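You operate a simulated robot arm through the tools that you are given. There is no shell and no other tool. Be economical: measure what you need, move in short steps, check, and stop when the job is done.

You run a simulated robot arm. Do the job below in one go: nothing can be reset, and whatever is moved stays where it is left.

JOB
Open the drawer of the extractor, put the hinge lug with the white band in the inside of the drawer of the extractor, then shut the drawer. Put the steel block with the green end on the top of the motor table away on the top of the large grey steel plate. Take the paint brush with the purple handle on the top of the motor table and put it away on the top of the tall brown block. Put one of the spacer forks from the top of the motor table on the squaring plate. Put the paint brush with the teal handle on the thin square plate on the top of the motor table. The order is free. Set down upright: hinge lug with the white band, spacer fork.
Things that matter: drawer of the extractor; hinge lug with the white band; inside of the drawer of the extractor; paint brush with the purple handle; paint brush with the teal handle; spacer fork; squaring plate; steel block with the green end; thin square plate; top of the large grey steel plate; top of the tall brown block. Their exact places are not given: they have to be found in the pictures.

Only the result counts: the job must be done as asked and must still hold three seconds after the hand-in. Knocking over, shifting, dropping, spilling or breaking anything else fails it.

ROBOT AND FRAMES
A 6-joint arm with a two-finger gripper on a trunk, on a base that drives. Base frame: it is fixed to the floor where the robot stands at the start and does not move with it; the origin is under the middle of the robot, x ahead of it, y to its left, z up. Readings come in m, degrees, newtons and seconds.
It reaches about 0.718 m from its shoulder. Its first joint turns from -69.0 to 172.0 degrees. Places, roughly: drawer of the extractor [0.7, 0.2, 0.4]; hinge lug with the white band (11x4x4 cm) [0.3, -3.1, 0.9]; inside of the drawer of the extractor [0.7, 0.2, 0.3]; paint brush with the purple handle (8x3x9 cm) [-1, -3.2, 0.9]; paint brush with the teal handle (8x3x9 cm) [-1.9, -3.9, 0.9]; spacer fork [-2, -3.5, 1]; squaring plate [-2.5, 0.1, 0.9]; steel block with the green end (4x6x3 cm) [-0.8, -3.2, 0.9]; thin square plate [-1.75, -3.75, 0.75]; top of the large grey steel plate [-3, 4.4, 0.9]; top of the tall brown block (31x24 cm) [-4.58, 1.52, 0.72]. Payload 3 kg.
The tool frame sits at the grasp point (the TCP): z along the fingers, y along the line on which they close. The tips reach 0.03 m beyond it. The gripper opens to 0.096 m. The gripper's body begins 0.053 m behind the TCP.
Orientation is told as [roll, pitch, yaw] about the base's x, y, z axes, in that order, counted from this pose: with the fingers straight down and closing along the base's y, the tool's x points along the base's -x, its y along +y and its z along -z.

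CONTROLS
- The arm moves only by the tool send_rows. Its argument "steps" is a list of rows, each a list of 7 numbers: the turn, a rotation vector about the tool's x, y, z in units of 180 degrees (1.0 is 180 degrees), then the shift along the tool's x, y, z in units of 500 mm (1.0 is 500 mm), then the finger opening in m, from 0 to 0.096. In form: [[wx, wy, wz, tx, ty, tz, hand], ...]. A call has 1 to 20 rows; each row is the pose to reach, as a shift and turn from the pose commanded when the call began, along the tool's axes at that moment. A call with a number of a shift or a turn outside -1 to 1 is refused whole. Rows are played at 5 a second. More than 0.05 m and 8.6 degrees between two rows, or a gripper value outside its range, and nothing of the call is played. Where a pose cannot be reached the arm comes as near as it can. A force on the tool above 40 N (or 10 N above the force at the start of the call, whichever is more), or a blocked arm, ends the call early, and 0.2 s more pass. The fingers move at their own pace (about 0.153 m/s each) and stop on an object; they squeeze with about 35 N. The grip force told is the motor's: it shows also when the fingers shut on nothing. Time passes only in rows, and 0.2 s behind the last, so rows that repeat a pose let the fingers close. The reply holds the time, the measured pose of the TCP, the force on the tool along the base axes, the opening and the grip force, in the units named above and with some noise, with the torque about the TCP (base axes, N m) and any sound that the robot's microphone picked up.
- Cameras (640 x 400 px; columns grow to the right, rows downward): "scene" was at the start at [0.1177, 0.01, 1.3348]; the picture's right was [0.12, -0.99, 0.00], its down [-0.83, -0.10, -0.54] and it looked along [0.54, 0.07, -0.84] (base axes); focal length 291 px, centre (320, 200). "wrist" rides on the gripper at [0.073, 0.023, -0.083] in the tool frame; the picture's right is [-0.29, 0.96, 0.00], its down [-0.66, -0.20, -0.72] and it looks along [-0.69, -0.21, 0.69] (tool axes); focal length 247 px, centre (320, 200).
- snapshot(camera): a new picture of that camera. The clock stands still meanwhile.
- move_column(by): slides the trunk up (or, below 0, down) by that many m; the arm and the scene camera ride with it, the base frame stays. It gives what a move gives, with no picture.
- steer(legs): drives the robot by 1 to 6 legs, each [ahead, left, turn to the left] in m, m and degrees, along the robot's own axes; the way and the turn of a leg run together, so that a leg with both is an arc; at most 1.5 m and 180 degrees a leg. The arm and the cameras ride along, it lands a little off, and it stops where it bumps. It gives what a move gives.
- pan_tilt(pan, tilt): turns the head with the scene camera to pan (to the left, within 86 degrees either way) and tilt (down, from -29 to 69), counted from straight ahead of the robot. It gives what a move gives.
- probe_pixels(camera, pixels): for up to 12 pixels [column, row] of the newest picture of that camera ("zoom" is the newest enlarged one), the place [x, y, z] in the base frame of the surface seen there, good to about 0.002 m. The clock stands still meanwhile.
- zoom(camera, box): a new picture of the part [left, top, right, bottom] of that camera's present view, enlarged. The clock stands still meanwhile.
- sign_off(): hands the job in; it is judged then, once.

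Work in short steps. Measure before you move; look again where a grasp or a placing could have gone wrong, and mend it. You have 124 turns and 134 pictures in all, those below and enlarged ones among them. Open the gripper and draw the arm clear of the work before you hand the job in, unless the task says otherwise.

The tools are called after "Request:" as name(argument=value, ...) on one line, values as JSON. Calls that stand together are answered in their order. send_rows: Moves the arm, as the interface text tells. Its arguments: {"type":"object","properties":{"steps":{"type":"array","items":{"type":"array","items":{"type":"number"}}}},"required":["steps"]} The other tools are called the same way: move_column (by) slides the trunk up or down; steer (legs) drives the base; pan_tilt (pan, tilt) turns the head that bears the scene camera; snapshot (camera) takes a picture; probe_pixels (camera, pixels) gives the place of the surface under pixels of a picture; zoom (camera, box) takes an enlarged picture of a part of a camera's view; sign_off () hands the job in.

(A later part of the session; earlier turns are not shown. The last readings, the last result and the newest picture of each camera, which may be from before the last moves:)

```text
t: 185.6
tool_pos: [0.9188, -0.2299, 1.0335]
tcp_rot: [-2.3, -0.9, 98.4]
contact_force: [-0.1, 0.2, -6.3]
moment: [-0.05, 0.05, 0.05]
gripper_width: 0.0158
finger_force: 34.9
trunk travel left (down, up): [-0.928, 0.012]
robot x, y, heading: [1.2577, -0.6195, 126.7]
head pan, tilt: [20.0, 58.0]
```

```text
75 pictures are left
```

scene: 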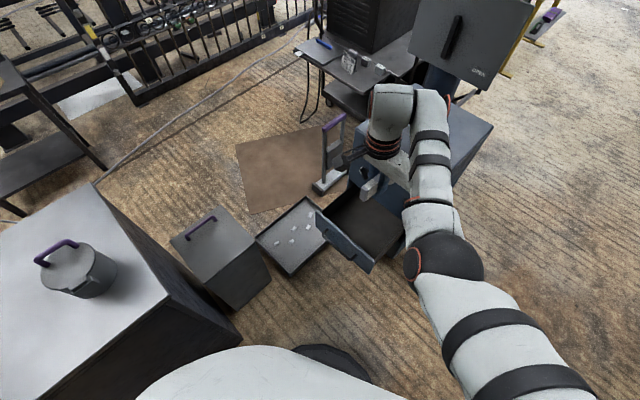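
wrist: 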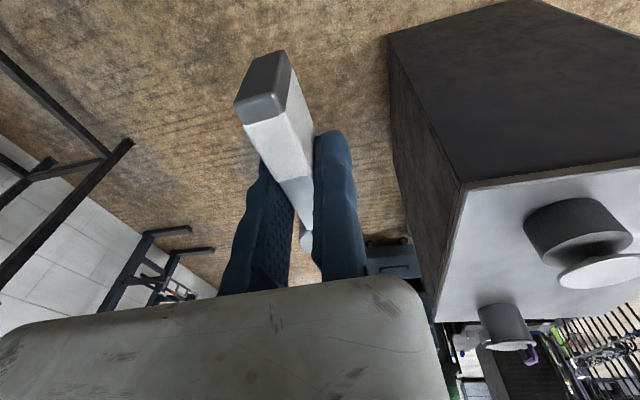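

Measuring the open drawer's front panel and inside.

Request:
zoom(camera="scene", box=[290, 170, 420, 290])

Request:
probe_pixels(camera="scene", pixels=[[319, 212], [345, 238], [372, 266], [347, 237], [349, 235], [333, 205], [388, 253], [360, 220], [380, 215], [345, 210], [375, 245]])

```text
3.33 times, centred on (355, 230) of scene
```

zoom: 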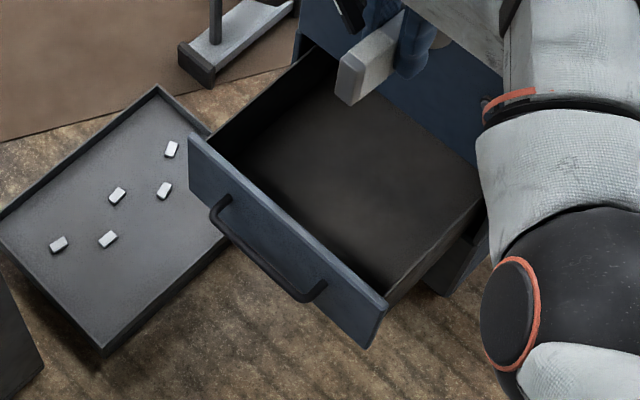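

```text
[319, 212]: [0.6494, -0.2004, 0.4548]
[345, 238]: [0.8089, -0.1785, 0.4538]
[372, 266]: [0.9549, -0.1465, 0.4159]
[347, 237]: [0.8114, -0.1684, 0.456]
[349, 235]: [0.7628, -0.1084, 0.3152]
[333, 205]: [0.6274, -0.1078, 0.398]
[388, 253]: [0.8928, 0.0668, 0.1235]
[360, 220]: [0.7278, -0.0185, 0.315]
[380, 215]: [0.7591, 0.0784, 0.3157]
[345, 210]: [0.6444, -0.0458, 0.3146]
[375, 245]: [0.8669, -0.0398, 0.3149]
```

Inner side of the front panel ≈20.7 cm out. Lower the trunk 0.45 m, then drive the hand over the drawer at (0.718,−0.064).

Request:
move_column(by=-0.45)

Request:
steer(legs=[[0.253, 0.062, 0]])

Request:
snapshot(camera="wrist")

Request:
snapshot(camera="scene")

```text
refused: -0.45 is not a number from -0.4 to 0.4
```

```text
t: 187.5
tool_pos: [0.723, -0.0622, 1.0342]
tcp_rot: [-2.4, -0.9, 98.1]
contact_force: [-0.6, -0.2, -4.4]
moment: [0.0, 0.04, 0.02]
gripper_width: 0.0159
finger_force: 35.1
trunk travel left (down, up): [-0.928, 0.012]
robot x, y, heading: [1.0562, -0.4505, 126.4]
head pan, tilt: [20.0, 58.0]
```

```text
73 pictures are left
```

wrist: 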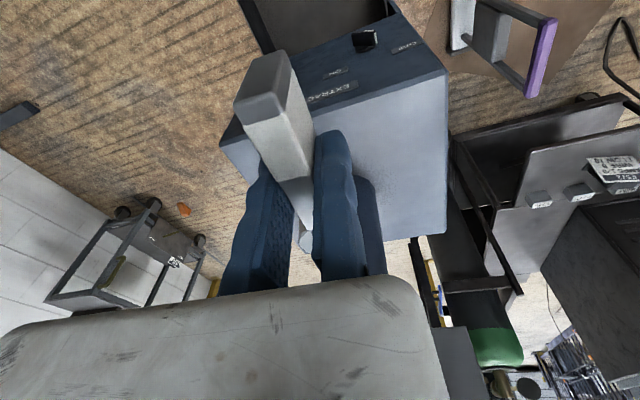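

```text
72 pictures are left
```

scene: 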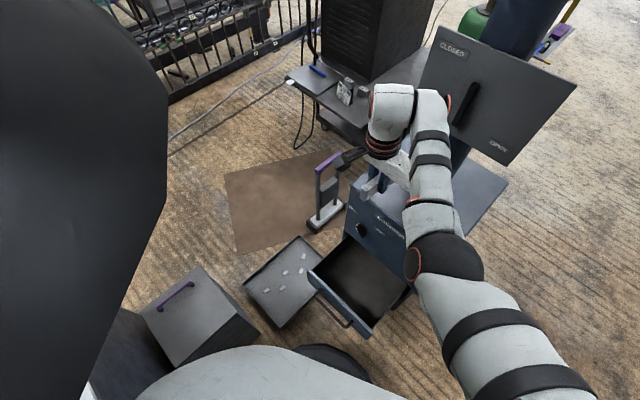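

The hand is over the drawer at (0.723,−0.062) – the refused descent is harmless. Lower in two stages.

Request:
move_column(by=-0.38)

Request:
move_column(by=-0.15)

Request:
snapshot(camera="wrist")

Request:
snapshot(camera="scene")

```text
t: 191.2
tool_pos: [0.7217, -0.0611, 0.6524]
tcp_rot: [-2.4, -0.9, 98.1]
contact_force: [0.2, -0.4, -6.2]
moment: [-0.04, 0.08, 0.01]
gripper_width: 0.0155
finger_force: 35.5
trunk travel left (down, up): [-0.548, 0.392]
robot x, y, heading: [1.0599, -0.4523, 126.2]
head pan, tilt: [20.0, 58.0]
```

```text
t: 192.9
tool_pos: [0.7209, -0.0617, 0.5049]
tcp_rot: [-2.4, -0.9, 98.0]
contact_force: [-0.5, -0.5, -5.8]
moment: [-0.04, 0.02, 0.02]
gripper_width: 0.0155
finger_force: 34.9
trunk travel left (down, up): [-0.398, 0.542]
robot x, y, heading: [1.0577, -0.4491, 126.5]
head pan, tilt: [20.0, 58.0]
```

```text
71 pictures are left
```

wrist: 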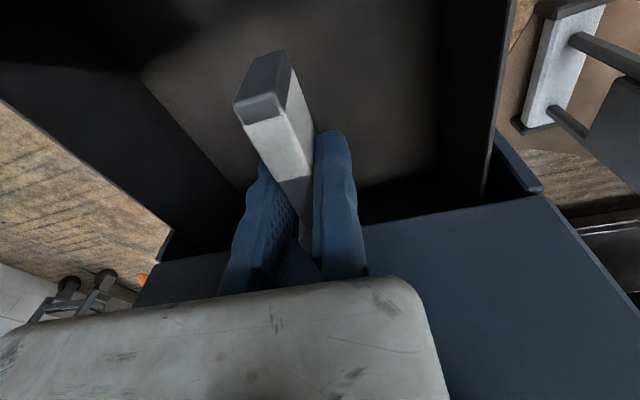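

```text
70 pictures are left
```

scene: 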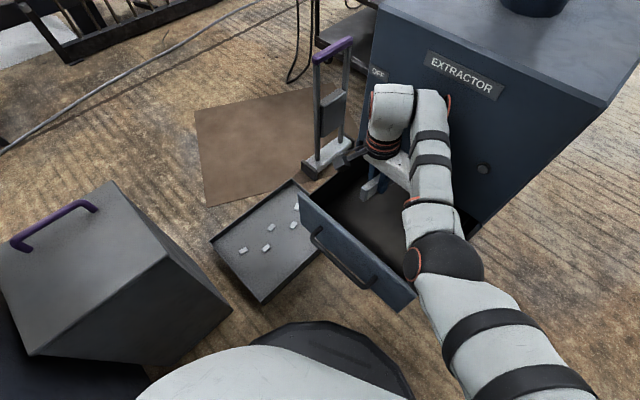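

Alignment looks good; lower the remaining 15 cm.

Request:
move_column(by=-0.11)

Request:
move_column(by=-0.042)

Request:
snapshot(camera="wrist")

```text
t: 194.3
tool_pos: [0.7222, -0.0612, 0.3939]
tcp_rot: [-2.4, -0.9, 98.2]
contact_force: [-0.1, 0.1, -6.3]
moment: [-0.04, 0.04, -0.02]
gripper_width: 0.0158
finger_force: 35.1
trunk travel left (down, up): [-0.288, 0.652]
robot x, y, heading: [1.0545, -0.4533, 126.4]
head pan, tilt: [20.0, 58.0]
```

```text
t: 195.2
tool_pos: [0.7224, -0.0622, 0.3523]
tcp_rot: [-2.3, -0.9, 98.1]
contact_force: [-0.3, -0.5, -5.7]
moment: [-0.06, 0.05, 0.02]
gripper_width: 0.0157
finger_force: 35.1
trunk travel left (down, up): [-0.246, 0.694]
robot x, y, heading: [1.0553, -0.4507, 126.6]
head pan, tilt: [20.0, 58.0]
```

```text
69 pictures are left
```

wrist: 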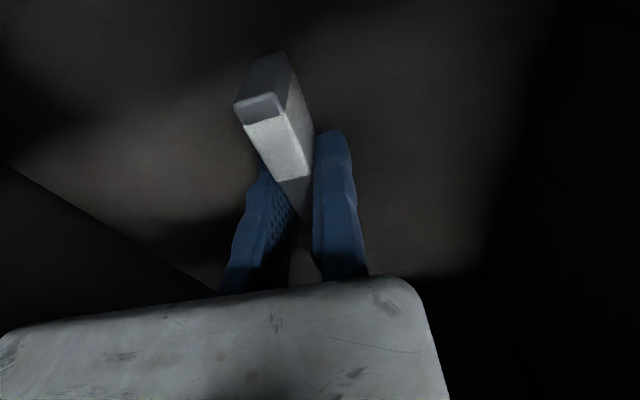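

Still carrying full weight; go down a few mm more until contact, then release.

Request:
move_column(by=-0.004)

Request:
send_rows(steps=[[0, 0, 0, 0, 0, 0, 0.025], [0, 0, 0, 0, 0, 0, 0.045], [0, 0, 0, 0, 0, 0, 0.045]])

Request:
snapshot(camera="wrist")

```text
t: 195.7
tool_pos: [0.7228, -0.0617, 0.3509]
tcp_rot: [-2.1, -1.3, 98.1]
contact_force: [2.3, 0.7, 14.2]
moment: [0.86, 0.21, -0.14]
gripper_width: 0.0156
finger_force: 35.6
trunk travel left (down, up): [-0.242, 0.698]
robot x, y, heading: [1.0572, -0.4537, 126.4]
head pan, tilt: [20.0, 58.0]
```

```text
t: 196.5
tool_pos: [0.723, -0.0617, 0.3481]
tcp_rot: [-2.3, -0.9, 98.1]
contact_force: [0.4, -0.8, -0.2]
moment: [-0.02, 0.0, -0.01]
gripper_width: 0.0451
finger_force: 0.0
trunk travel left (down, up): [-0.242, 0.698]
robot x, y, heading: [1.0574, -0.4491, 126.4]
head pan, tilt: [20.0, 58.0]
```

```text
68 pictures are left
```

wrist: 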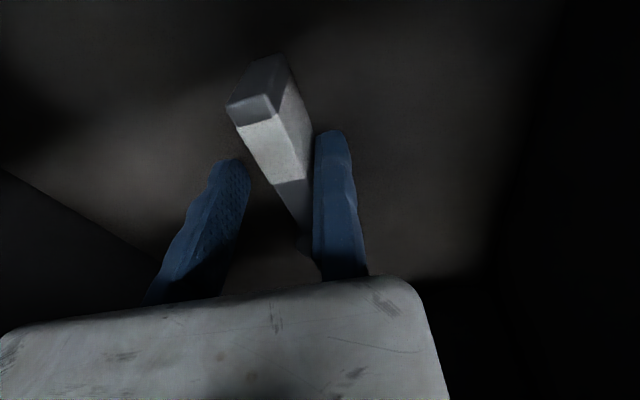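

Lug stands on the drawer floor. Raise the hand out and take a look from above.

Request:
move_column(by=0.3)

Request:
steer(legs=[[-0.336, 0, 0]])

Request:
send_rows(steps=[[0, -0.04, 0, 0, 0, 0, 0.0], [0, -0.08, 0, 0, 0, 0, 0.0], [0, -0.12, 0, 0, 0, 0, 0.0]])

Request:
zoom(camera="scene", box=[200, 80, 520, 280])

```text
t: 199.5
tool_pos: [0.7219, -0.0625, 0.6474]
tcp_rot: [-2.4, -1.0, 98.0]
contact_force: [-0.1, 0.3, 0.0]
moment: [0.01, 0.01, 0.0]
gripper_width: 0.045
finger_force: 0.1
trunk travel left (down, up): [-0.542, 0.398]
robot x, y, heading: [1.0552, -0.4508, 126.3]
head pan, tilt: [20.0, 58.0]
```

```text
t: 201.7
tool_pos: [0.9234, -0.3364, 0.6482]
tcp_rot: [-2.5, -1.0, 98.4]
contact_force: [-0.2, -0.5, 0.1]
moment: [-0.02, 0.03, 0.03]
gripper_width: 0.0447
finger_force: 0.1
trunk travel left (down, up): [-0.542, 0.398]
robot x, y, heading: [1.2605, -0.723, 126.7]
head pan, tilt: [20.0, 58.0]
```

```text
t: 202.7
tool_pos: [0.9505, -0.2491, 0.6416]
tcp_rot: [-5.0, -25.6, 97.5]
contact_force: [0.5, -0.6, -0.5]
moment: [0.02, 0.01, -0.02]
gripper_width: 0.0002
finger_force: 32.7
out of reach, approached as far as the arm can: row 1, 2, 3
trunk travel left (down, up): [-0.542, 0.398]
robot x, y, heading: [1.2592, -0.724, 126.5]
head pan, tilt: [20.0, 58.0]
stopped in row 3: the arm was blocked; the commanded pose is now the measured one
```

```text
2.00 times, centred on (360, 180) of scene
```

zoom: 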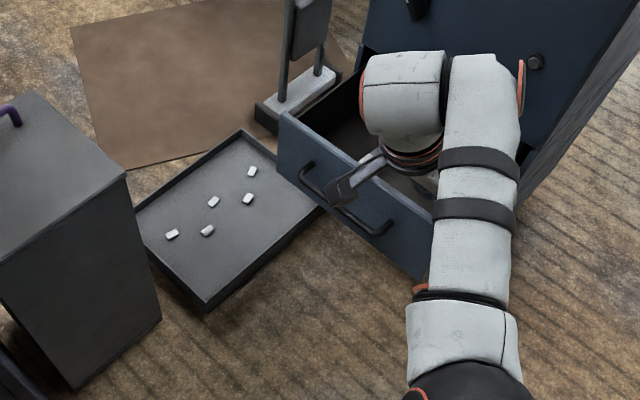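

Lug visible area fine. Shift the hand left ~9.5 cm, lower it to bar height, ready to push the handle.

Request:
steer(legs=[[0.041, 0.086, 0]])

Request:
move_column(by=-0.235)

Request:
snapshot(camera="wrist")

Request:
snapshot(camera="scene")

```text
t: 203.8
tool_pos: [0.8585, -0.2678, 0.6404]
tcp_rot: [-5.1, -25.5, 97.5]
contact_force: [0.0, 0.1, -0.1]
moment: [0.02, -0.04, -0.02]
gripper_width: 0.0002
finger_force: 33.3
trunk travel left (down, up): [-0.542, 0.398]
robot x, y, heading: [1.1664, -0.7363, 126.7]
head pan, tilt: [20.0, 58.0]
```

```text
t: 206.3
tool_pos: [0.8609, -0.2672, 0.4051]
tcp_rot: [-5.1, -25.6, 97.7]
contact_force: [-0.6, -0.5, -0.4]
moment: [-0.02, 0.02, 0.0]
gripper_width: 0.0
finger_force: 33.0
trunk travel left (down, up): [-0.307, 0.633]
robot x, y, heading: [1.1658, -0.7416, 126.6]
head pan, tilt: [20.0, 58.0]
```

```text
66 pictures are left
```

wrist: 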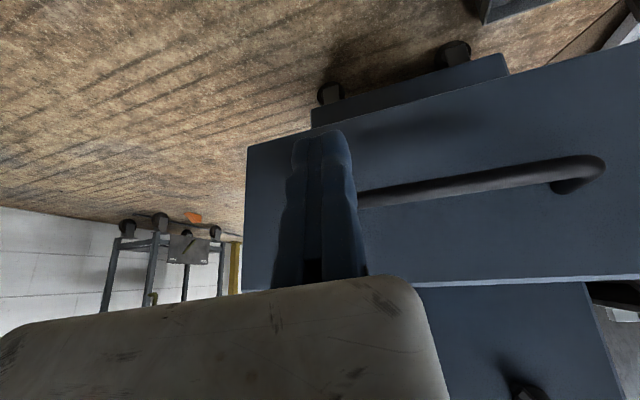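

```text
65 pictures are left
```

scene: 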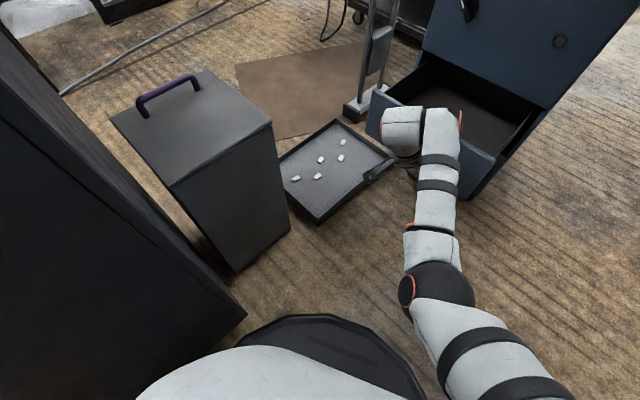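

Pushing the handle: drive 0.24 m along the inward normal.

Request:
steer(legs=[[0.217, -0.102, 0]])

Request:
snapshot(camera="wrist")

Request:
snapshot(camera="scene")

```text
t: 208.1
tool_pos: [0.8116, -0.0347, 0.4066]
tcp_rot: [-5.1, -25.5, 97.8]
contact_force: [0.0, -0.1, 0.4]
moment: [0.07, 0.03, 0.02]
gripper_width: 0.0
finger_force: 33.0
trunk travel left (down, up): [-0.307, 0.633]
robot x, y, heading: [1.1204, -0.5082, 127.1]
head pan, tilt: [20.0, 58.0]
```

```text
64 pictures are left
```

wrist: 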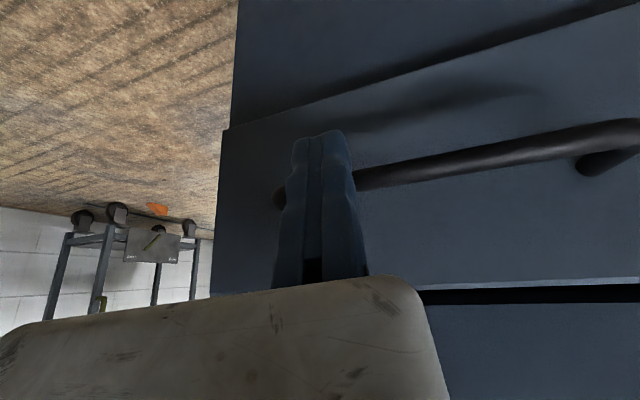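

```text
63 pictures are left
```

scene: 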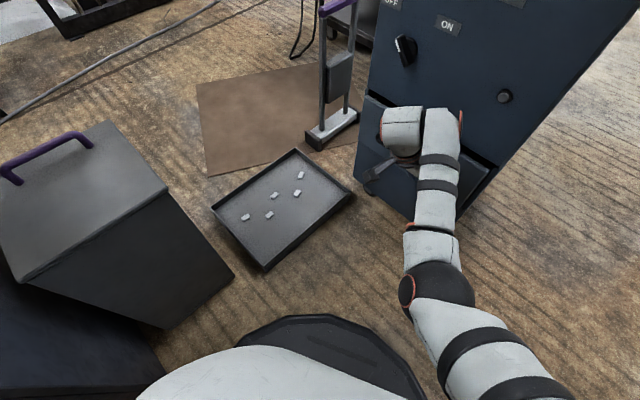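

Nearly shut (≈2–3 cm left). Push 3 cm more.

Request:
steer(legs=[[0.0265, -0.0125, 0]])

Request:
snapshot(camera="wrist")

Request:
probe_pixels(camera="wrist", pixels=[[450, 220], [450, 330], [550, 330], [550, 220], [450, 300]])

```text
t: 209.0
tool_pos: [0.8074, -0.0094, 0.4014]
tcp_rot: [-5.6, -24.3, 97.9]
contact_force: [-0.2, -4.2, -1.2]
moment: [-0.05, 0.02, 0.05]
gripper_width: 0.0
finger_force: 33.3
trunk travel left (down, up): [-0.307, 0.633]
robot x, y, heading: [1.1146, -0.4816, 126.9]
head pan, tilt: [20.0, 58.0]
stopped in leg 1: the force on the tool passed its limit at 59 N (the readings are from after the stop); the commanded pose is now the measured one
```

```text
62 pictures are left
```

wrist: 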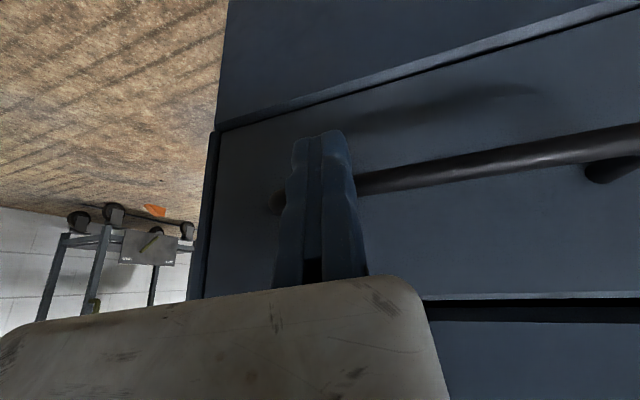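

```text
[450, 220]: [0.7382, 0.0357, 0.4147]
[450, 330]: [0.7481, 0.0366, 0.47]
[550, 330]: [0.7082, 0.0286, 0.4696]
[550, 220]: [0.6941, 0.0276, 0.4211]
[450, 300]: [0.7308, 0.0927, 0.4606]
```

Drawer face is back flush (y≈0.036 as before) – shut. Back off, raise and level the hand, then travel back round to the motor table.

Request:
steer(legs=[[-0.34, 0.03, 0]])

Request:
move_column(by=0.4)

Request:
send_rows(steps=[[-0.01, 0.04, -0.01, 0, 0, 0, 0.0], [-0.02, 0.08, -0.03, 0, 0, 0, 0.05], [-0.027, 0.12, -0.06, 0, 0, 0, 0.096], [-0.027, 0.137, -0.1, 0, 0, 0, 0.096]])

Request:
pan_tilt(pan=15, tilt=45)

Request:
zoom(camera="scene", box=[160, 50, 480, 250])

Request:
steer(legs=[[0, 0, -107], [0, 0, -107], [1.15, 0, 0], [0, -1.5, 0], [0, -1.1, 0]])

Request:
snapshot(camera="scene")

```text
t: 211.3
tool_pos: [0.9889, -0.2984, 0.4025]
tcp_rot: [-5.5, -24.4, 97.6]
contact_force: [0.0, -0.7, 0.5]
moment: [0.0, -0.03, -0.01]
gripper_width: 0.0001
finger_force: 33.1
trunk travel left (down, up): [-0.307, 0.633]
robot x, y, heading: [1.2953, -0.7721, 126.7]
head pan, tilt: [20.0, 58.0]
```

```text
t: 215.1
tool_pos: [0.9877, -0.2975, 0.8033]
tcp_rot: [-5.4, -24.5, 97.7]
contact_force: [-0.5, 0.7, 0.3]
moment: [-0.02, 0.02, -0.01]
gripper_width: 0.0
finger_force: 32.9
trunk travel left (down, up): [-0.707, 0.233]
robot x, y, heading: [1.2953, -0.7719, 126.9]
head pan, tilt: [20.0, 58.0]
```

```text
refused: row 3 steps farther than a row can; nothing moved
```

```text
t: 215.8
tool_pos: [0.9893, -0.2986, 0.8033]
tcp_rot: [-5.5, -24.4, 97.6]
contact_force: [-0.7, 0.8, -0.7]
moment: [0.03, 0.0, 0.01]
gripper_width: 0.0
finger_force: 33.0
trunk travel left (down, up): [-0.707, 0.233]
robot x, y, heading: [1.2939, -0.7699, 126.6]
head pan, tilt: [15.0, 45.0]
```

```text
2.00 times, centred on (320, 150) of scene
```

zoom: 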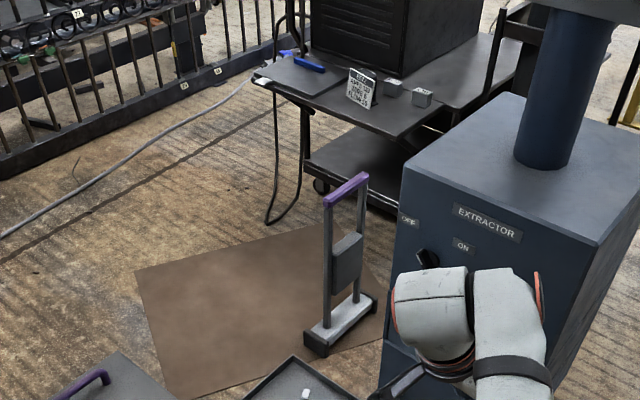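

```text
t: 240.4
tool_pos: [-0.7647, -2.3949, 0.8017]
tcp_rot: [-5.5, -24.4, -129.6]
contact_force: [0.2, -0.2, 0.8]
moment: [0.01, -0.04, 0.0]
gripper_width: 0.0002
finger_force: 32.7
trunk travel left (down, up): [-0.707, 0.233]
robot x, y, heading: [-0.6216, -1.8514, -100.6]
head pan, tilt: [15.0, 45.0]
stopped in leg 5: the robot was blocked; the commanded pose is now the measured one
```

```text
60 pictures are left
```

scene: 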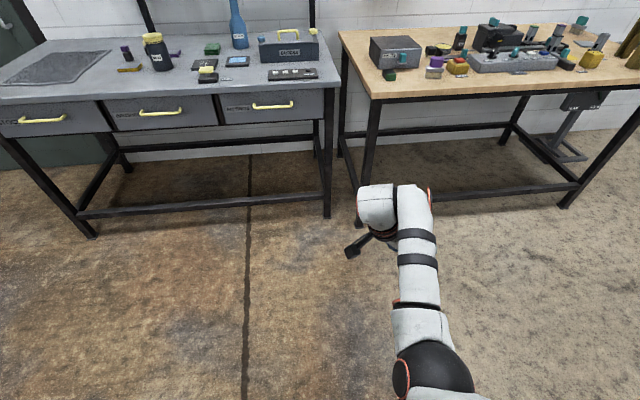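

The robot was blocked on something at its right. Look there before moving.

Request:
pan_tilt(pan=-75, tilt=50)

Request:
snapshot(camera="scene")

Request:
probe_pixels(camera="scene", pixels=[[320, 200], [500, 200], [450, 100], [560, 150], [400, 300], [300, 100], [600, 250]])

```text
t: 242.0
tool_pos: [-0.762, -2.3931, 0.8018]
tcp_rot: [-5.6, -24.4, -129.5]
contact_force: [-0.1, 0.8, -0.5]
moment: [-0.03, -0.02, -0.02]
gripper_width: 0.0
finger_force: 33.4
trunk travel left (down, up): [-0.707, 0.233]
robot x, y, heading: [-0.6255, -1.8478, -100.8]
head pan, tilt: [-75.0, 50.0]
```

```text
59 pictures are left
```

scene: 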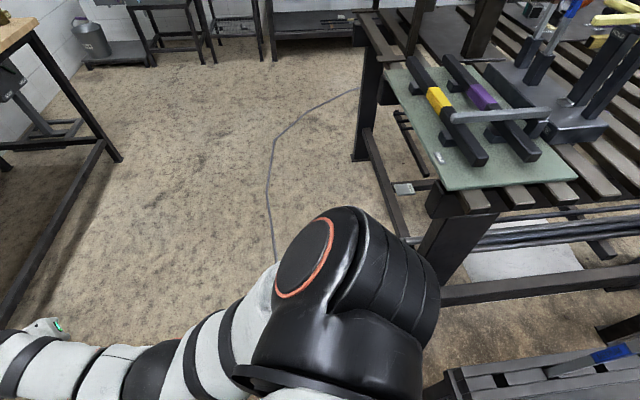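

```text
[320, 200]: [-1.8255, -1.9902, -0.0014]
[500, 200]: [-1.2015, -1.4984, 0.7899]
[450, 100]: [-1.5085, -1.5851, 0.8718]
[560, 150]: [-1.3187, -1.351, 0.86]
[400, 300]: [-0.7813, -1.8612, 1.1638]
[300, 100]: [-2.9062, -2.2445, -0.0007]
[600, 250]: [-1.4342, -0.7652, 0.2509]
```

Check whether the black tool table was touched (probe its corner), then move ahead away from it.

Request:
probe_pixels(camera="scene", pixels=[[470, 385], [500, 375], [550, 370], [450, 375], [610, 340], [640, 325]])

Request:
steer(legs=[[0.25, 0, 0]])

Request:
pan_tilt(pan=-86, tilt=50)

Request:
snapshot(camera="scene")

```text
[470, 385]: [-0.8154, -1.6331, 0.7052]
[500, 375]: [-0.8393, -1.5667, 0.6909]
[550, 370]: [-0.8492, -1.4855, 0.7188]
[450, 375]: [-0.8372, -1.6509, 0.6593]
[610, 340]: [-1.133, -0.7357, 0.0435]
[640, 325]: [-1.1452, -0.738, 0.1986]
```

```text
t: 243.8
tool_pos: [-0.8075, -2.6397, 0.802]
tcp_rot: [-5.6, -24.4, -129.5]
contact_force: [-0.9, -0.6, -0.1]
moment: [0.01, 0.01, -0.04]
gripper_width: 0.0001
finger_force: 33.2
trunk travel left (down, up): [-0.707, 0.233]
robot x, y, heading: [-0.6676, -2.0976, -100.1]
head pan, tilt: [-75.0, 50.0]
```

```text
t: 244.6
tool_pos: [-0.8095, -2.6385, 0.8004]
tcp_rot: [-5.6, -24.5, -129.5]
contact_force: [0.6, 0.1, -0.5]
moment: [-0.02, 0.0, 0.02]
gripper_width: 0.0
finger_force: 33.1
trunk travel left (down, up): [-0.707, 0.233]
robot x, y, heading: [-0.6681, -2.0972, -100.2]
head pan, tilt: [-85.9, 50.0]
```

```text
58 pictures are left
```

scene: 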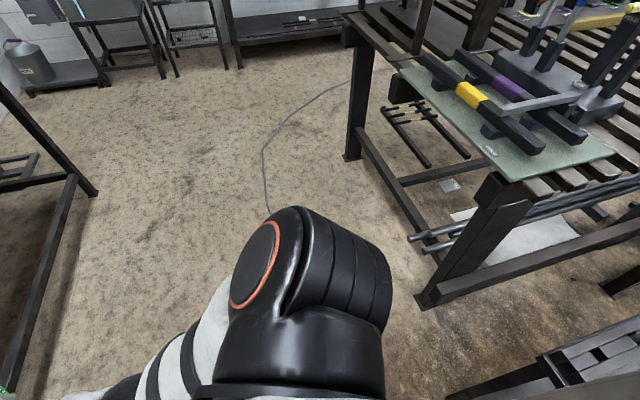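

Turn +20° to face the motor table squarely, strafe along it 0.65 m, level the hand and raise the trunk, then view.

Request:
steer(legs=[[0, 0, 20], [0, -0.65, 0]])

Request:
send_rows(steps=[[-0.008, 0.034, 0, 0, 0, 0, 0.0], [-0.016, 0.068, 0, 0, 0, 0, 0.05], [-0.023, 0.102, 0, 0, 0, 0, 0.096], [-0.031, 0.136, 0, 0, 0, 0, 0.096]])

Request:
move_column(by=0.22)

Request:
pan_tilt(pan=0, tilt=35)

Request:
snapshot(camera="scene")

```text
t: 249.3
tool_pos: [-1.2573, -2.7681, 0.8022]
tcp_rot: [-5.6, -24.4, -108.9]
contact_force: [-0.5, -0.6, -0.3]
moment: [0.0, 0.01, 0.0]
gripper_width: 0.0003
finger_force: 32.9
trunk travel left (down, up): [-0.707, 0.233]
robot x, y, heading: [-1.3233, -2.2081, -79.6]
head pan, tilt: [-85.9, 50.0]
```

```text
t: 250.3
tool_pos: [-1.237, -2.7004, 0.8132]
tcp_rot: [-1.3, -2.1, -110.0]
contact_force: [-0.1, 0.7, 0.7]
moment: [0.01, 0.03, -0.03]
gripper_width: 0.0959
finger_force: 0.0
out of reach, approached as far as the arm can: row 3, 4
trunk travel left (down, up): [-0.707, 0.233]
robot x, y, heading: [-1.3195, -2.2098, -79.8]
head pan, tilt: [-85.9, 50.0]
```

```text
t: 252.7
tool_pos: [-1.2381, -2.7046, 1.0326]
tcp_rot: [-1.3, -1.9, -110.0]
contact_force: [0.2, 1.1, 0.2]
moment: [-0.03, 0.0, -0.02]
gripper_width: 0.0961
finger_force: 0.0
trunk travel left (down, up): [-0.927, 0.013]
robot x, y, heading: [-1.3223, -2.2072, -80.0]
head pan, tilt: [-85.9, 50.0]
```

```text
t: 254.2
tool_pos: [-1.2371, -2.7039, 1.0322]
tcp_rot: [-1.2, -1.9, -110.0]
contact_force: [0.5, 0.3, 0.2]
moment: [0.01, 0.0, 0.02]
gripper_width: 0.096
finger_force: 0.0
trunk travel left (down, up): [-0.927, 0.013]
robot x, y, heading: [-1.3181, -2.2104, -79.8]
head pan, tilt: [0.0, 35.0]
```

```text
57 pictures are left
```

scene: 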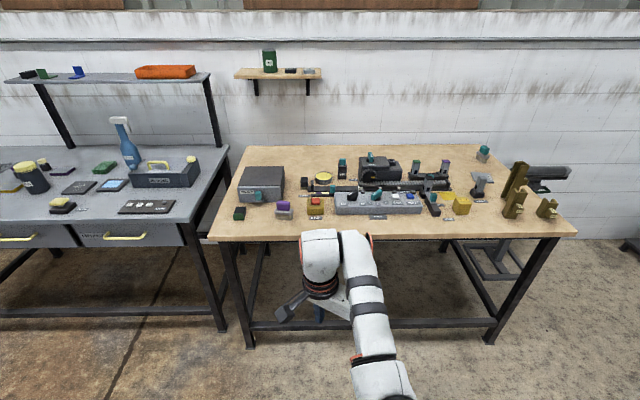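

Zooming on the two halves of the motor table.

Request:
zoom(camera="scene", box=[210, 140, 370, 240])

Request:
probe_pixels(camera="zoom", pixels=[[110, 290], [105, 300], [125, 295], [290, 255], [280, 285], [310, 285], [300, 295], [100, 325], [345, 300], [250, 290]])

Request:
zoom(camera="scene", box=[400, 135, 580, 245])

Request:
probe_pixels(camera="zoom", pixels=[[55, 120], [150, 120], [300, 55], [290, 75], [280, 90], [430, 120], [415, 270], [525, 265], [530, 140], [280, 150]])

```text
4.00 times, centred on (290, 190) of scene
```

zoom: 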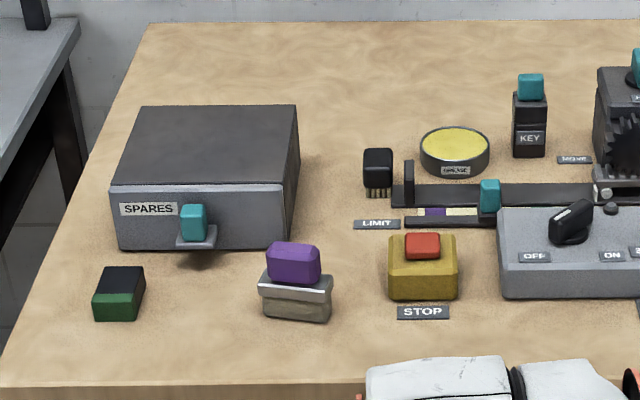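

```text
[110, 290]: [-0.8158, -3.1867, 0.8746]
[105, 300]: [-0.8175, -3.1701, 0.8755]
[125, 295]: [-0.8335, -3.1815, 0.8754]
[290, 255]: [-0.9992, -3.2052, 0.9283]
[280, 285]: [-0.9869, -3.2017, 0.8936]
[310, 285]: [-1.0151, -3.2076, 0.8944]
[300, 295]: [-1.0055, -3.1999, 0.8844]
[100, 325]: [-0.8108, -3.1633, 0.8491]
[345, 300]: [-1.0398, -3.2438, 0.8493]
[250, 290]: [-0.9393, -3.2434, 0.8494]
```

```text
3.56 times, centred on (490, 190) of scene
```

zoom: 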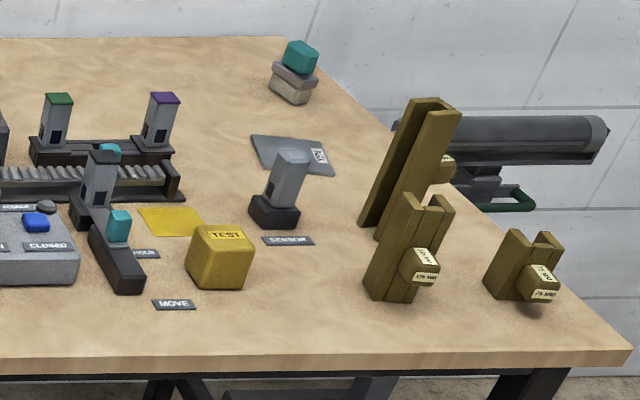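

```text
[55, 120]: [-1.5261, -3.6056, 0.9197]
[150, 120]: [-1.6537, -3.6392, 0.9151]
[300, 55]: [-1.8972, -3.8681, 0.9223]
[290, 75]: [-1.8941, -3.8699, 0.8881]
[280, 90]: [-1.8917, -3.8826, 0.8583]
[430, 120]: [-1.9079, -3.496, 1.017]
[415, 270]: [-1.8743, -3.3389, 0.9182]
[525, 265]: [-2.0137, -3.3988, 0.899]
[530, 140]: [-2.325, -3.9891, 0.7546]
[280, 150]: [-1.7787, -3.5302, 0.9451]
```

Green-ended block at (−0.82,−3.18), purple brush (−1.00,−3.205), teal brush far back (−1.895,−3.87), thin grey plate ≈(−1.75,−3.7), forks at (−1.87,−3.34) and (−2.01,−3.40). Take the green block first: rotate the hand square and drive over.

Request:
send_rows(steps=[[-0.007, 0.01, -0.04, 0, 0, 0, 0.096], [-0.007, 0.01, -0.08, 0, 0, 0, 0.096], [-0.007, 0.01, -0.12, 0, 0, 0, 0.096], [-0.007, 0.01, -0.16, 0, 0, 0, 0.096]])

Request:
steer(legs=[[0.547, 0.354, 0]])

Request:
snapshot(camera="wrist")

```text
t: 255.2
tool_pos: [-1.2295, -2.6908, 1.0343]
tcp_rot: [-0.8, 0.1, -81.3]
contact_force: [0.4, -0.3, 0.0]
moment: [0.01, -0.02, -0.01]
gripper_width: 0.0961
finger_force: 0.0
out of reach, approached as far as the arm can: row 1, 2, 3, 4
trunk travel left (down, up): [-0.927, 0.013]
robot x, y, heading: [-1.3202, -2.212, -79.9]
head pan, tilt: [0.0, 35.0]
```

```text
t: 258.9
tool_pos: [-0.7722, -3.1704, 1.0345]
tcp_rot: [-0.9, 0.0, -80.4]
contact_force: [-0.1, 0.0, -0.7]
moment: [0.01, 0.02, -0.04]
gripper_width: 0.0957
finger_force: 0.0
trunk travel left (down, up): [-0.927, 0.013]
robot x, y, heading: [-0.8744, -2.6902, -78.8]
head pan, tilt: [0.0, 35.0]
```

```text
54 pictures are left
```

wrist: 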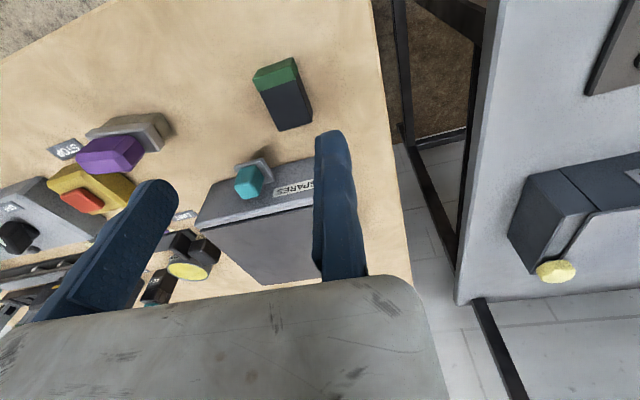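

Block seen at (283,97). Probing its top corners and also the purple brush.

Request:
probe_pixels(camera="wrist", pixels=[[258, 78], [294, 64], [308, 112], [281, 122], [283, 95], [85, 150], [130, 142], [105, 160], [95, 130], [155, 118], [165, 135], [120, 125]])

```text
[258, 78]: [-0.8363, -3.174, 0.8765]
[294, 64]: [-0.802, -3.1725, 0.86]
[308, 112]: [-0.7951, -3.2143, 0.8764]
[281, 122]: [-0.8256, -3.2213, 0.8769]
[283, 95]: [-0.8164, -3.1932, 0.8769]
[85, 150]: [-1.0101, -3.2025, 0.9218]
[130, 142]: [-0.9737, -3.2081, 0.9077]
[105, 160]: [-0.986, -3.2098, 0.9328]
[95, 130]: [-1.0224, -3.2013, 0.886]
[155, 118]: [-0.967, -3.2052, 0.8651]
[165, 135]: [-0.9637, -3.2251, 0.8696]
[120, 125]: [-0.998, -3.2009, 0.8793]
```

Block centre (−0.8155,−3.195). Fine-adjust the base so the fixed jaw sits just east of it, descend, and grip.

Request:
steer(legs=[[0.015, -0.02, 1.5]])

Request:
move_column(by=-0.1)

Request:
snapshot(camera="wrist")

```text
t: 259.7
tool_pos: [-0.7754, -3.1837, 1.0366]
tcp_rot: [-1.1, -0.1, -79.0]
contact_force: [0.3, -0.3, 0.0]
moment: [-0.04, 0.04, 0.0]
gripper_width: 0.0957
finger_force: 0.1
trunk travel left (down, up): [-0.927, 0.013]
robot x, y, heading: [-0.8886, -2.7075, -77.4]
head pan, tilt: [0.0, 35.0]
```

```text
t: 261.0
tool_pos: [-0.7784, -3.1864, 0.9338]
tcp_rot: [-0.8, 0.0, -79.0]
contact_force: [0.2, 0.7, -0.6]
moment: [0.01, 0.01, 0.0]
gripper_width: 0.0959
finger_force: 0.0
trunk travel left (down, up): [-0.827, 0.113]
robot x, y, heading: [-0.8882, -2.7085, -77.2]
head pan, tilt: [0.0, 35.0]
```

```text
53 pictures are left
```

wrist: 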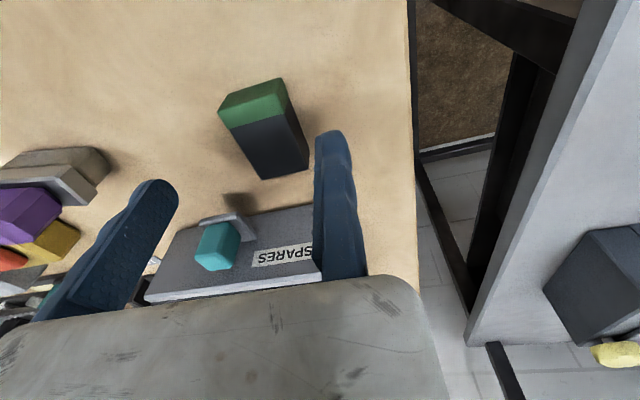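

Descend the last 5 cm and close.

Request:
move_column(by=-0.051)

Request:
send_rows(steps=[[0, 0, 0, 0, 0, 0, 0.07], [0, 0, 0, 0, 0, 0, 0.05], [0, 0, 0, 0, 0, 0, 0.03], [0, 0, 0, 0, 0, 0, 0.01], [0, 0, 0, 0, 0, 0, 0.0], [0, 0, 0, 0, 0, 0, 0.0]])

Request:
move_column(by=0.16)

Request:
snapshot(camera="wrist")

```text
t: 262.0
tool_pos: [-0.7775, -3.1864, 0.8845]
tcp_rot: [-0.8, 0.2, -78.9]
contact_force: [0.1, 1.1, 0.0]
moment: [-0.01, 0.02, 0.0]
gripper_width: 0.0959
finger_force: 0.1
trunk travel left (down, up): [-0.776, 0.164]
robot x, y, heading: [-0.8877, -2.7098, -77.1]
head pan, tilt: [0.0, 35.0]
```

```text
t: 263.4
tool_pos: [-0.7768, -3.1872, 0.8836]
tcp_rot: [-0.8, 0.1, -78.9]
contact_force: [1.2, -0.3, 2.1]
moment: [0.06, -0.11, -0.03]
gripper_width: 0.0399
finger_force: 35.4
trunk travel left (down, up): [-0.776, 0.164]
robot x, y, heading: [-0.8892, -2.7062, -77.0]
head pan, tilt: [0.0, 35.0]
```

```text
t: 265.2
tool_pos: [-0.7774, -3.1878, 1.0434]
tcp_rot: [-0.8, 0.1, -79.0]
contact_force: [-0.3, 0.6, -4.7]
moment: [0.0, -0.09, 0.0]
gripper_width: 0.0395
finger_force: 34.7
trunk travel left (down, up): [-0.936, 0.004]
robot x, y, heading: [-0.8898, -2.7097, -77.5]
head pan, tilt: [0.0, 35.0]
```

```text
52 pictures are left
```

wrist: 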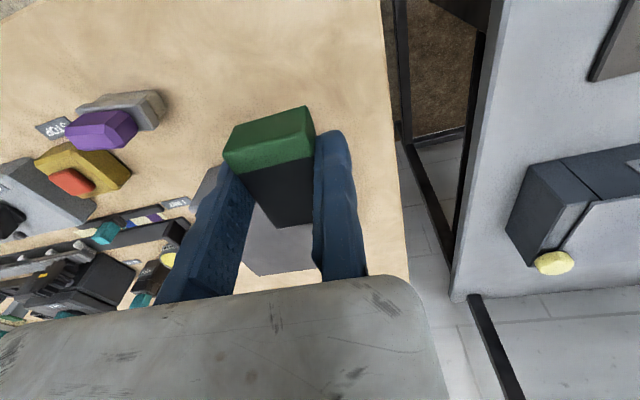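

Block held (40 mm). Back out, turn west, and drive to about x=−2.4 to scout the route north.

Request:
steer(legs=[[-0.45, 0, 0], [0, 0, -103], [1.3, 0, 0]])

Request:
pan_tilt(pan=-55, tilt=18)

Request:
snapshot(camera="scene")

Request:
probe_pixels(camera="scene", pixels=[[100, 200], [200, 200], [300, 250], [400, 250], [500, 250], [200, 300], [300, 150], [100, 300], [400, 200]])

```text
t: 278.5
tool_pos: [-2.7858, -2.1929, 1.0439]
tcp_rot: [-0.8, 0.1, 175.2]
contact_force: [0.3, 0.1, -5.3]
moment: [-0.09, -0.06, -0.02]
gripper_width: 0.0396
finger_force: 34.8
trunk travel left (down, up): [-0.936, 0.004]
robot x, y, heading: [-2.2965, -2.2198, 176.8]
head pan, tilt: [0.0, 35.0]
```

```text
t: 279.7
tool_pos: [-2.7858, -2.1929, 1.043]
tcp_rot: [-0.9, 0.1, 175.3]
contact_force: [0.1, -0.2, -5.2]
moment: [-0.1, -0.02, -0.04]
gripper_width: 0.0394
finger_force: 34.8
trunk travel left (down, up): [-0.936, 0.004]
robot x, y, heading: [-2.2951, -2.2203, 176.9]
head pan, tilt: [-55.0, 18.0]
```

```text
51 pictures are left
```

scene: 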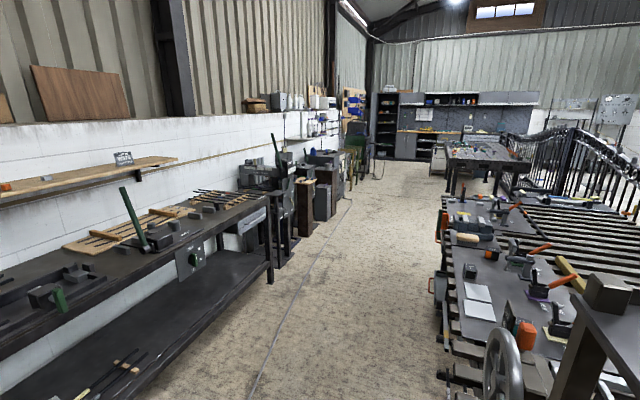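

```text
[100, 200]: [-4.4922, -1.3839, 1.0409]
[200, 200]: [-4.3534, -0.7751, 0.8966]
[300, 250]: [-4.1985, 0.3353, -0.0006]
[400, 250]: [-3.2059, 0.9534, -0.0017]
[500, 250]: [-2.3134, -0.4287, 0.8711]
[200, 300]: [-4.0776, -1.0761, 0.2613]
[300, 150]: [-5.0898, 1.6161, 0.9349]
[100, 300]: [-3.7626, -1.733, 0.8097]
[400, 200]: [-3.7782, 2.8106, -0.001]
```

There's a clear aisle north at x≈−3.3. Zoom on the far table and the left-wall blocks.

Request:
zoom(camera="scene", box=[240, 110, 400, 210])

Request:
probe_pixels(camera="zoom", pixels=[[220, 280], [260, 350], [400, 300], [330, 300]])

Request:
zoom(camera="scene", box=[410, 120, 570, 220])

Request:
probe_pixels(camera="zoom", pixels=[[160, 90], [250, 100], [350, 150], [250, 150], [200, 300], [160, 200], [130, 150], [150, 340], [140, 260]])

```text
4.00 times, centred on (320, 160) of scene
```

zoom: 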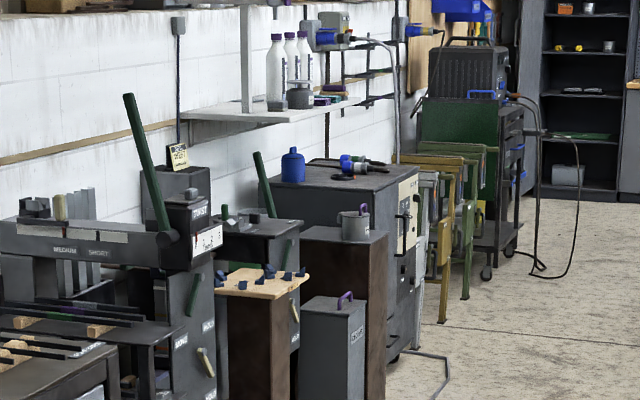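

```text
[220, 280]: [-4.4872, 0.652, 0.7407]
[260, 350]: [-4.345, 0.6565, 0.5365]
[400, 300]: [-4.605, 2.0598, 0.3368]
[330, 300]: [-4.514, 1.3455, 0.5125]
```

```text
4.00 times, centred on (490, 170) of scene
```

zoom: 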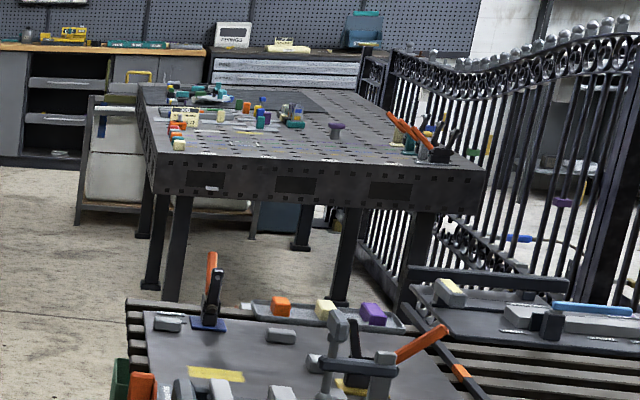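

```text
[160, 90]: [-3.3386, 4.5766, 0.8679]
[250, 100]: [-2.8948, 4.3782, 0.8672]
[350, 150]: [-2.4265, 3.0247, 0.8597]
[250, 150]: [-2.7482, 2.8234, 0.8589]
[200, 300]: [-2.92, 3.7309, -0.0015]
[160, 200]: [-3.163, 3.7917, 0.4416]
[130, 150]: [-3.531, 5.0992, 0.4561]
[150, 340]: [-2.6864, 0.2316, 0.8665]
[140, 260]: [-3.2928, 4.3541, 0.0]
```

Grey hole-table at (−2.4…−3.4, 2.7…4.8) carries the large plate near (−3,4.4). Drive up the aisle.

Request:
steer(legs=[[1.0, 0, 0], [0, 0, -83], [1.5, 0, 0], [1.5, 0, 0], [1.5, 0, 0], [1.4, 0, 0]])

Request:
pan_tilt(pan=-55, tilt=35)

Request:
snapshot(camera="scene")

Request:
probe_pixels(camera="scene", pixels=[[200, 200], [300, 200], [400, 200], [250, 250], [350, 250], [300, 150], [400, 150], [250, 170]])

```text
t: 316.2
tool_pos: [-3.8624, 4.1903, 1.0423]
tcp_rot: [-0.9, 0.0, 95.4]
contact_force: [-1.1, -0.9, -5.1]
moment: [-0.04, 0.06, 0.01]
gripper_width: 0.0398
finger_force: 34.5
trunk travel left (down, up): [-0.936, 0.004]
robot x, y, heading: [-3.7988, 3.7056, 96.8]
head pan, tilt: [-55.0, 18.0]
```

```text
t: 317.0
tool_pos: [-3.8618, 4.1913, 1.0429]
tcp_rot: [-0.8, 0.3, 95.3]
contact_force: [-0.1, -0.1, -5.4]
moment: [-0.05, 0.08, 0.03]
gripper_width: 0.0396
finger_force: 34.7
trunk travel left (down, up): [-0.936, 0.004]
robot x, y, heading: [-3.7999, 3.7045, 97.0]
head pan, tilt: [-55.0, 35.0]
```

```text
48 pictures are left
```

scene: 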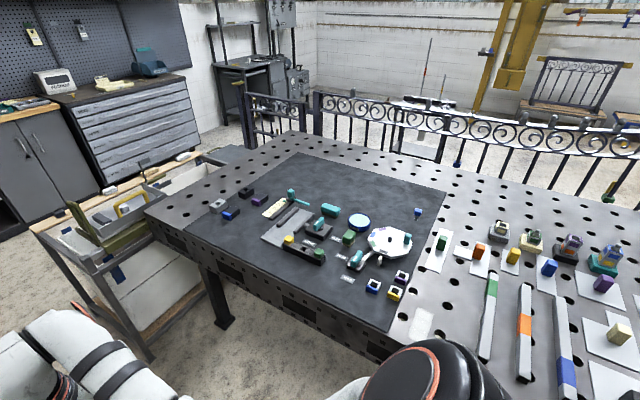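

```text
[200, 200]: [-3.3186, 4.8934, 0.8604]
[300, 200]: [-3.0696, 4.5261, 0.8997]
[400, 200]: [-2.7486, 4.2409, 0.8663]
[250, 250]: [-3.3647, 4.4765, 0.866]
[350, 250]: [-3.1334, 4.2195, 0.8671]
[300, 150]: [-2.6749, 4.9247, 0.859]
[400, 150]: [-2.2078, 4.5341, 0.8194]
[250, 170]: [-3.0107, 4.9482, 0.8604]
```

The large plate (z≈0.866) has free room on its near (west) strip; probing candidate spots.

Request:
zoom(camera="scene", box=[180, 150, 460, 340])

Request:
probe_pixels(camera="scene", pixels=[[230, 215], [262, 240], [285, 248], [240, 262], [290, 285], [320, 262], [330, 290], [362, 282], [385, 318], [275, 265], [310, 275], [355, 305]])

```text
2.11 times, centred on (320, 245) of scene
```

zoom: 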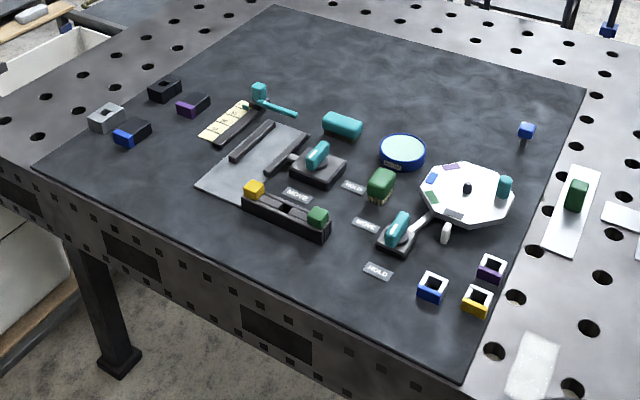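

```text
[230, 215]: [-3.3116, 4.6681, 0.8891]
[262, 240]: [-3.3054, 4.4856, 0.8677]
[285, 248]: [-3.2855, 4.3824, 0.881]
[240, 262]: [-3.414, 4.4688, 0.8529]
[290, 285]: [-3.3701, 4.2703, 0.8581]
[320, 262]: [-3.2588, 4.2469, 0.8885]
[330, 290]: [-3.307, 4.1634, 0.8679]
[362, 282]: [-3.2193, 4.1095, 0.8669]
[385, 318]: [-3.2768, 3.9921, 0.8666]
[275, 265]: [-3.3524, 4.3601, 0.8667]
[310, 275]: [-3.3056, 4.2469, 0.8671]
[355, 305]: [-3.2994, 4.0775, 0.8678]
```

Spot (−3.325,4.51) on the plate is free by >12 cm each side. Turn to face the table, then slide along it.

Request:
steer(legs=[[0, 0, -84], [0.143, 0.709, 0]])

Request:
snapshot(camera="wrist")

```text
t: 324.4
tool_pos: [-3.3501, 4.5339, 1.0428]
tcp_rot: [-0.8, 0.1, 12.2]
contact_force: [1.1, -0.3, -4.0]
moment: [0.1, 0.07, -0.02]
gripper_width: 0.0397
finger_force: 35.2
trunk travel left (down, up): [-0.936, 0.004]
robot x, y, heading: [-3.8235, 4.414, 13.7]
head pan, tilt: [-55.0, 35.0]
```

```text
46 pictures are left
```

wrist: 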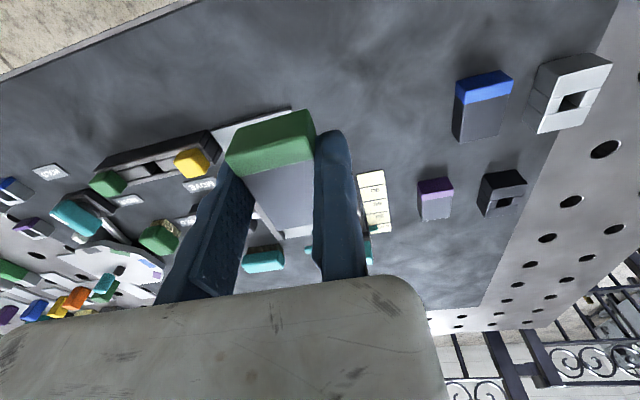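

Shift 4 cm deeper and 2 cm left to keep clear of the plate edge and thin sheet; lower.

Request:
steer(legs=[[0.041, 0.021, 0]])

Request:
move_column(by=-0.137)

Request:
move_column(by=-0.005)

Request:
send_rows(steps=[[0, 0, 0, 0, 0, 0, 0.04], [0, 0, 0, 0, 0, 0, 0.05], [0, 0, 0, 0, 0, 0, 0.065], [0, 0, 0, 0, 0, 0, 0.065]])

Request:
move_column(by=0.14)

Request:
snapshot(camera="wrist")

```text
t: 325.3
tool_pos: [-3.3201, 4.5624, 1.0447]
tcp_rot: [-0.7, -0.2, 12.1]
contact_force: [-0.1, -0.9, -4.4]
moment: [0.12, 0.06, 0.0]
gripper_width: 0.0397
finger_force: 34.6
trunk travel left (down, up): [-0.936, 0.004]
robot x, y, heading: [-3.7945, 4.4456, 13.8]
head pan, tilt: [-55.0, 35.0]
```

```text
t: 327.0
tool_pos: [-3.3186, 4.5646, 0.9062]
tcp_rot: [-0.9, 0.1, 12.0]
contact_force: [0.0, 0.2, -4.6]
moment: [0.07, 0.05, 0.02]
gripper_width: 0.0394
finger_force: 34.9
trunk travel left (down, up): [-0.799, 0.141]
robot x, y, heading: [-3.7932, 4.4431, 13.9]
head pan, tilt: [-55.0, 35.0]
```

```text
t: 327.5
tool_pos: [-3.3158, 4.5649, 0.9014]
tcp_rot: [-0.9, 0.0, 12.2]
contact_force: [0.6, 0.6, 2.8]
moment: [0.14, -0.25, -0.02]
gripper_width: 0.0397
finger_force: 34.3
trunk travel left (down, up): [-0.794, 0.146]
robot x, y, heading: [-3.7934, 4.4423, 13.9]
head pan, tilt: [-55.0, 35.0]
```

```text
t: 328.5
tool_pos: [-3.3177, 4.5658, 0.9011]
tcp_rot: [-0.9, 0.1, 12.2]
contact_force: [-1.4, 3.7, -0.2]
moment: [0.12, 0.05, -0.01]
gripper_width: 0.06
finger_force: 0.1
trunk travel left (down, up): [-0.794, 0.146]
robot x, y, heading: [-3.7899, 4.4446, 13.8]
head pan, tilt: [-55.0, 35.0]
```

```text
t: 330.2
tool_pos: [-3.3187, 4.5647, 1.0419]
tcp_rot: [-0.9, 0.1, 12.1]
contact_force: [-0.3, 0.1, 0.1]
moment: [0.0, 0.01, 0.01]
gripper_width: 0.0651
finger_force: 0.0
trunk travel left (down, up): [-0.934, 0.006]
robot x, y, heading: [-3.7936, 4.4446, 14.0]
head pan, tilt: [-55.0, 35.0]
```

```text
45 pictures are left
```

wrist: 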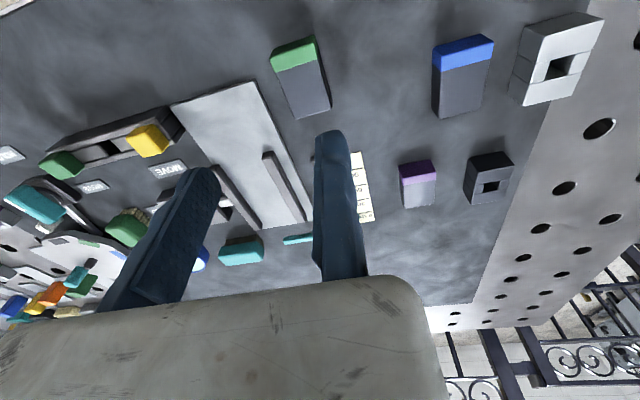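

Green block sits on the plate. Now drive back to the motor table for the purple brush.

Request:
steer(legs=[[-0.15, 0, 0], [0, 0, -99], [1.5, 0, 0], [1.5, 0, 0], [1.5, 0, 0], [1.5, 0, 0]])

```text
t: 363.8
tool_pos: [-3.1061, -1.9953, 1.0409]
tcp_rot: [-0.9, 0.0, -81.0]
contact_force: [-0.1, -1.0, 0.1]
moment: [-0.01, 0.01, 0.01]
gripper_width: 0.065
finger_force: 0.1
trunk travel left (down, up): [-0.934, 0.006]
robot x, y, heading: [-3.2027, -1.5147, -79.3]
head pan, tilt: [-55.0, 35.0]
```

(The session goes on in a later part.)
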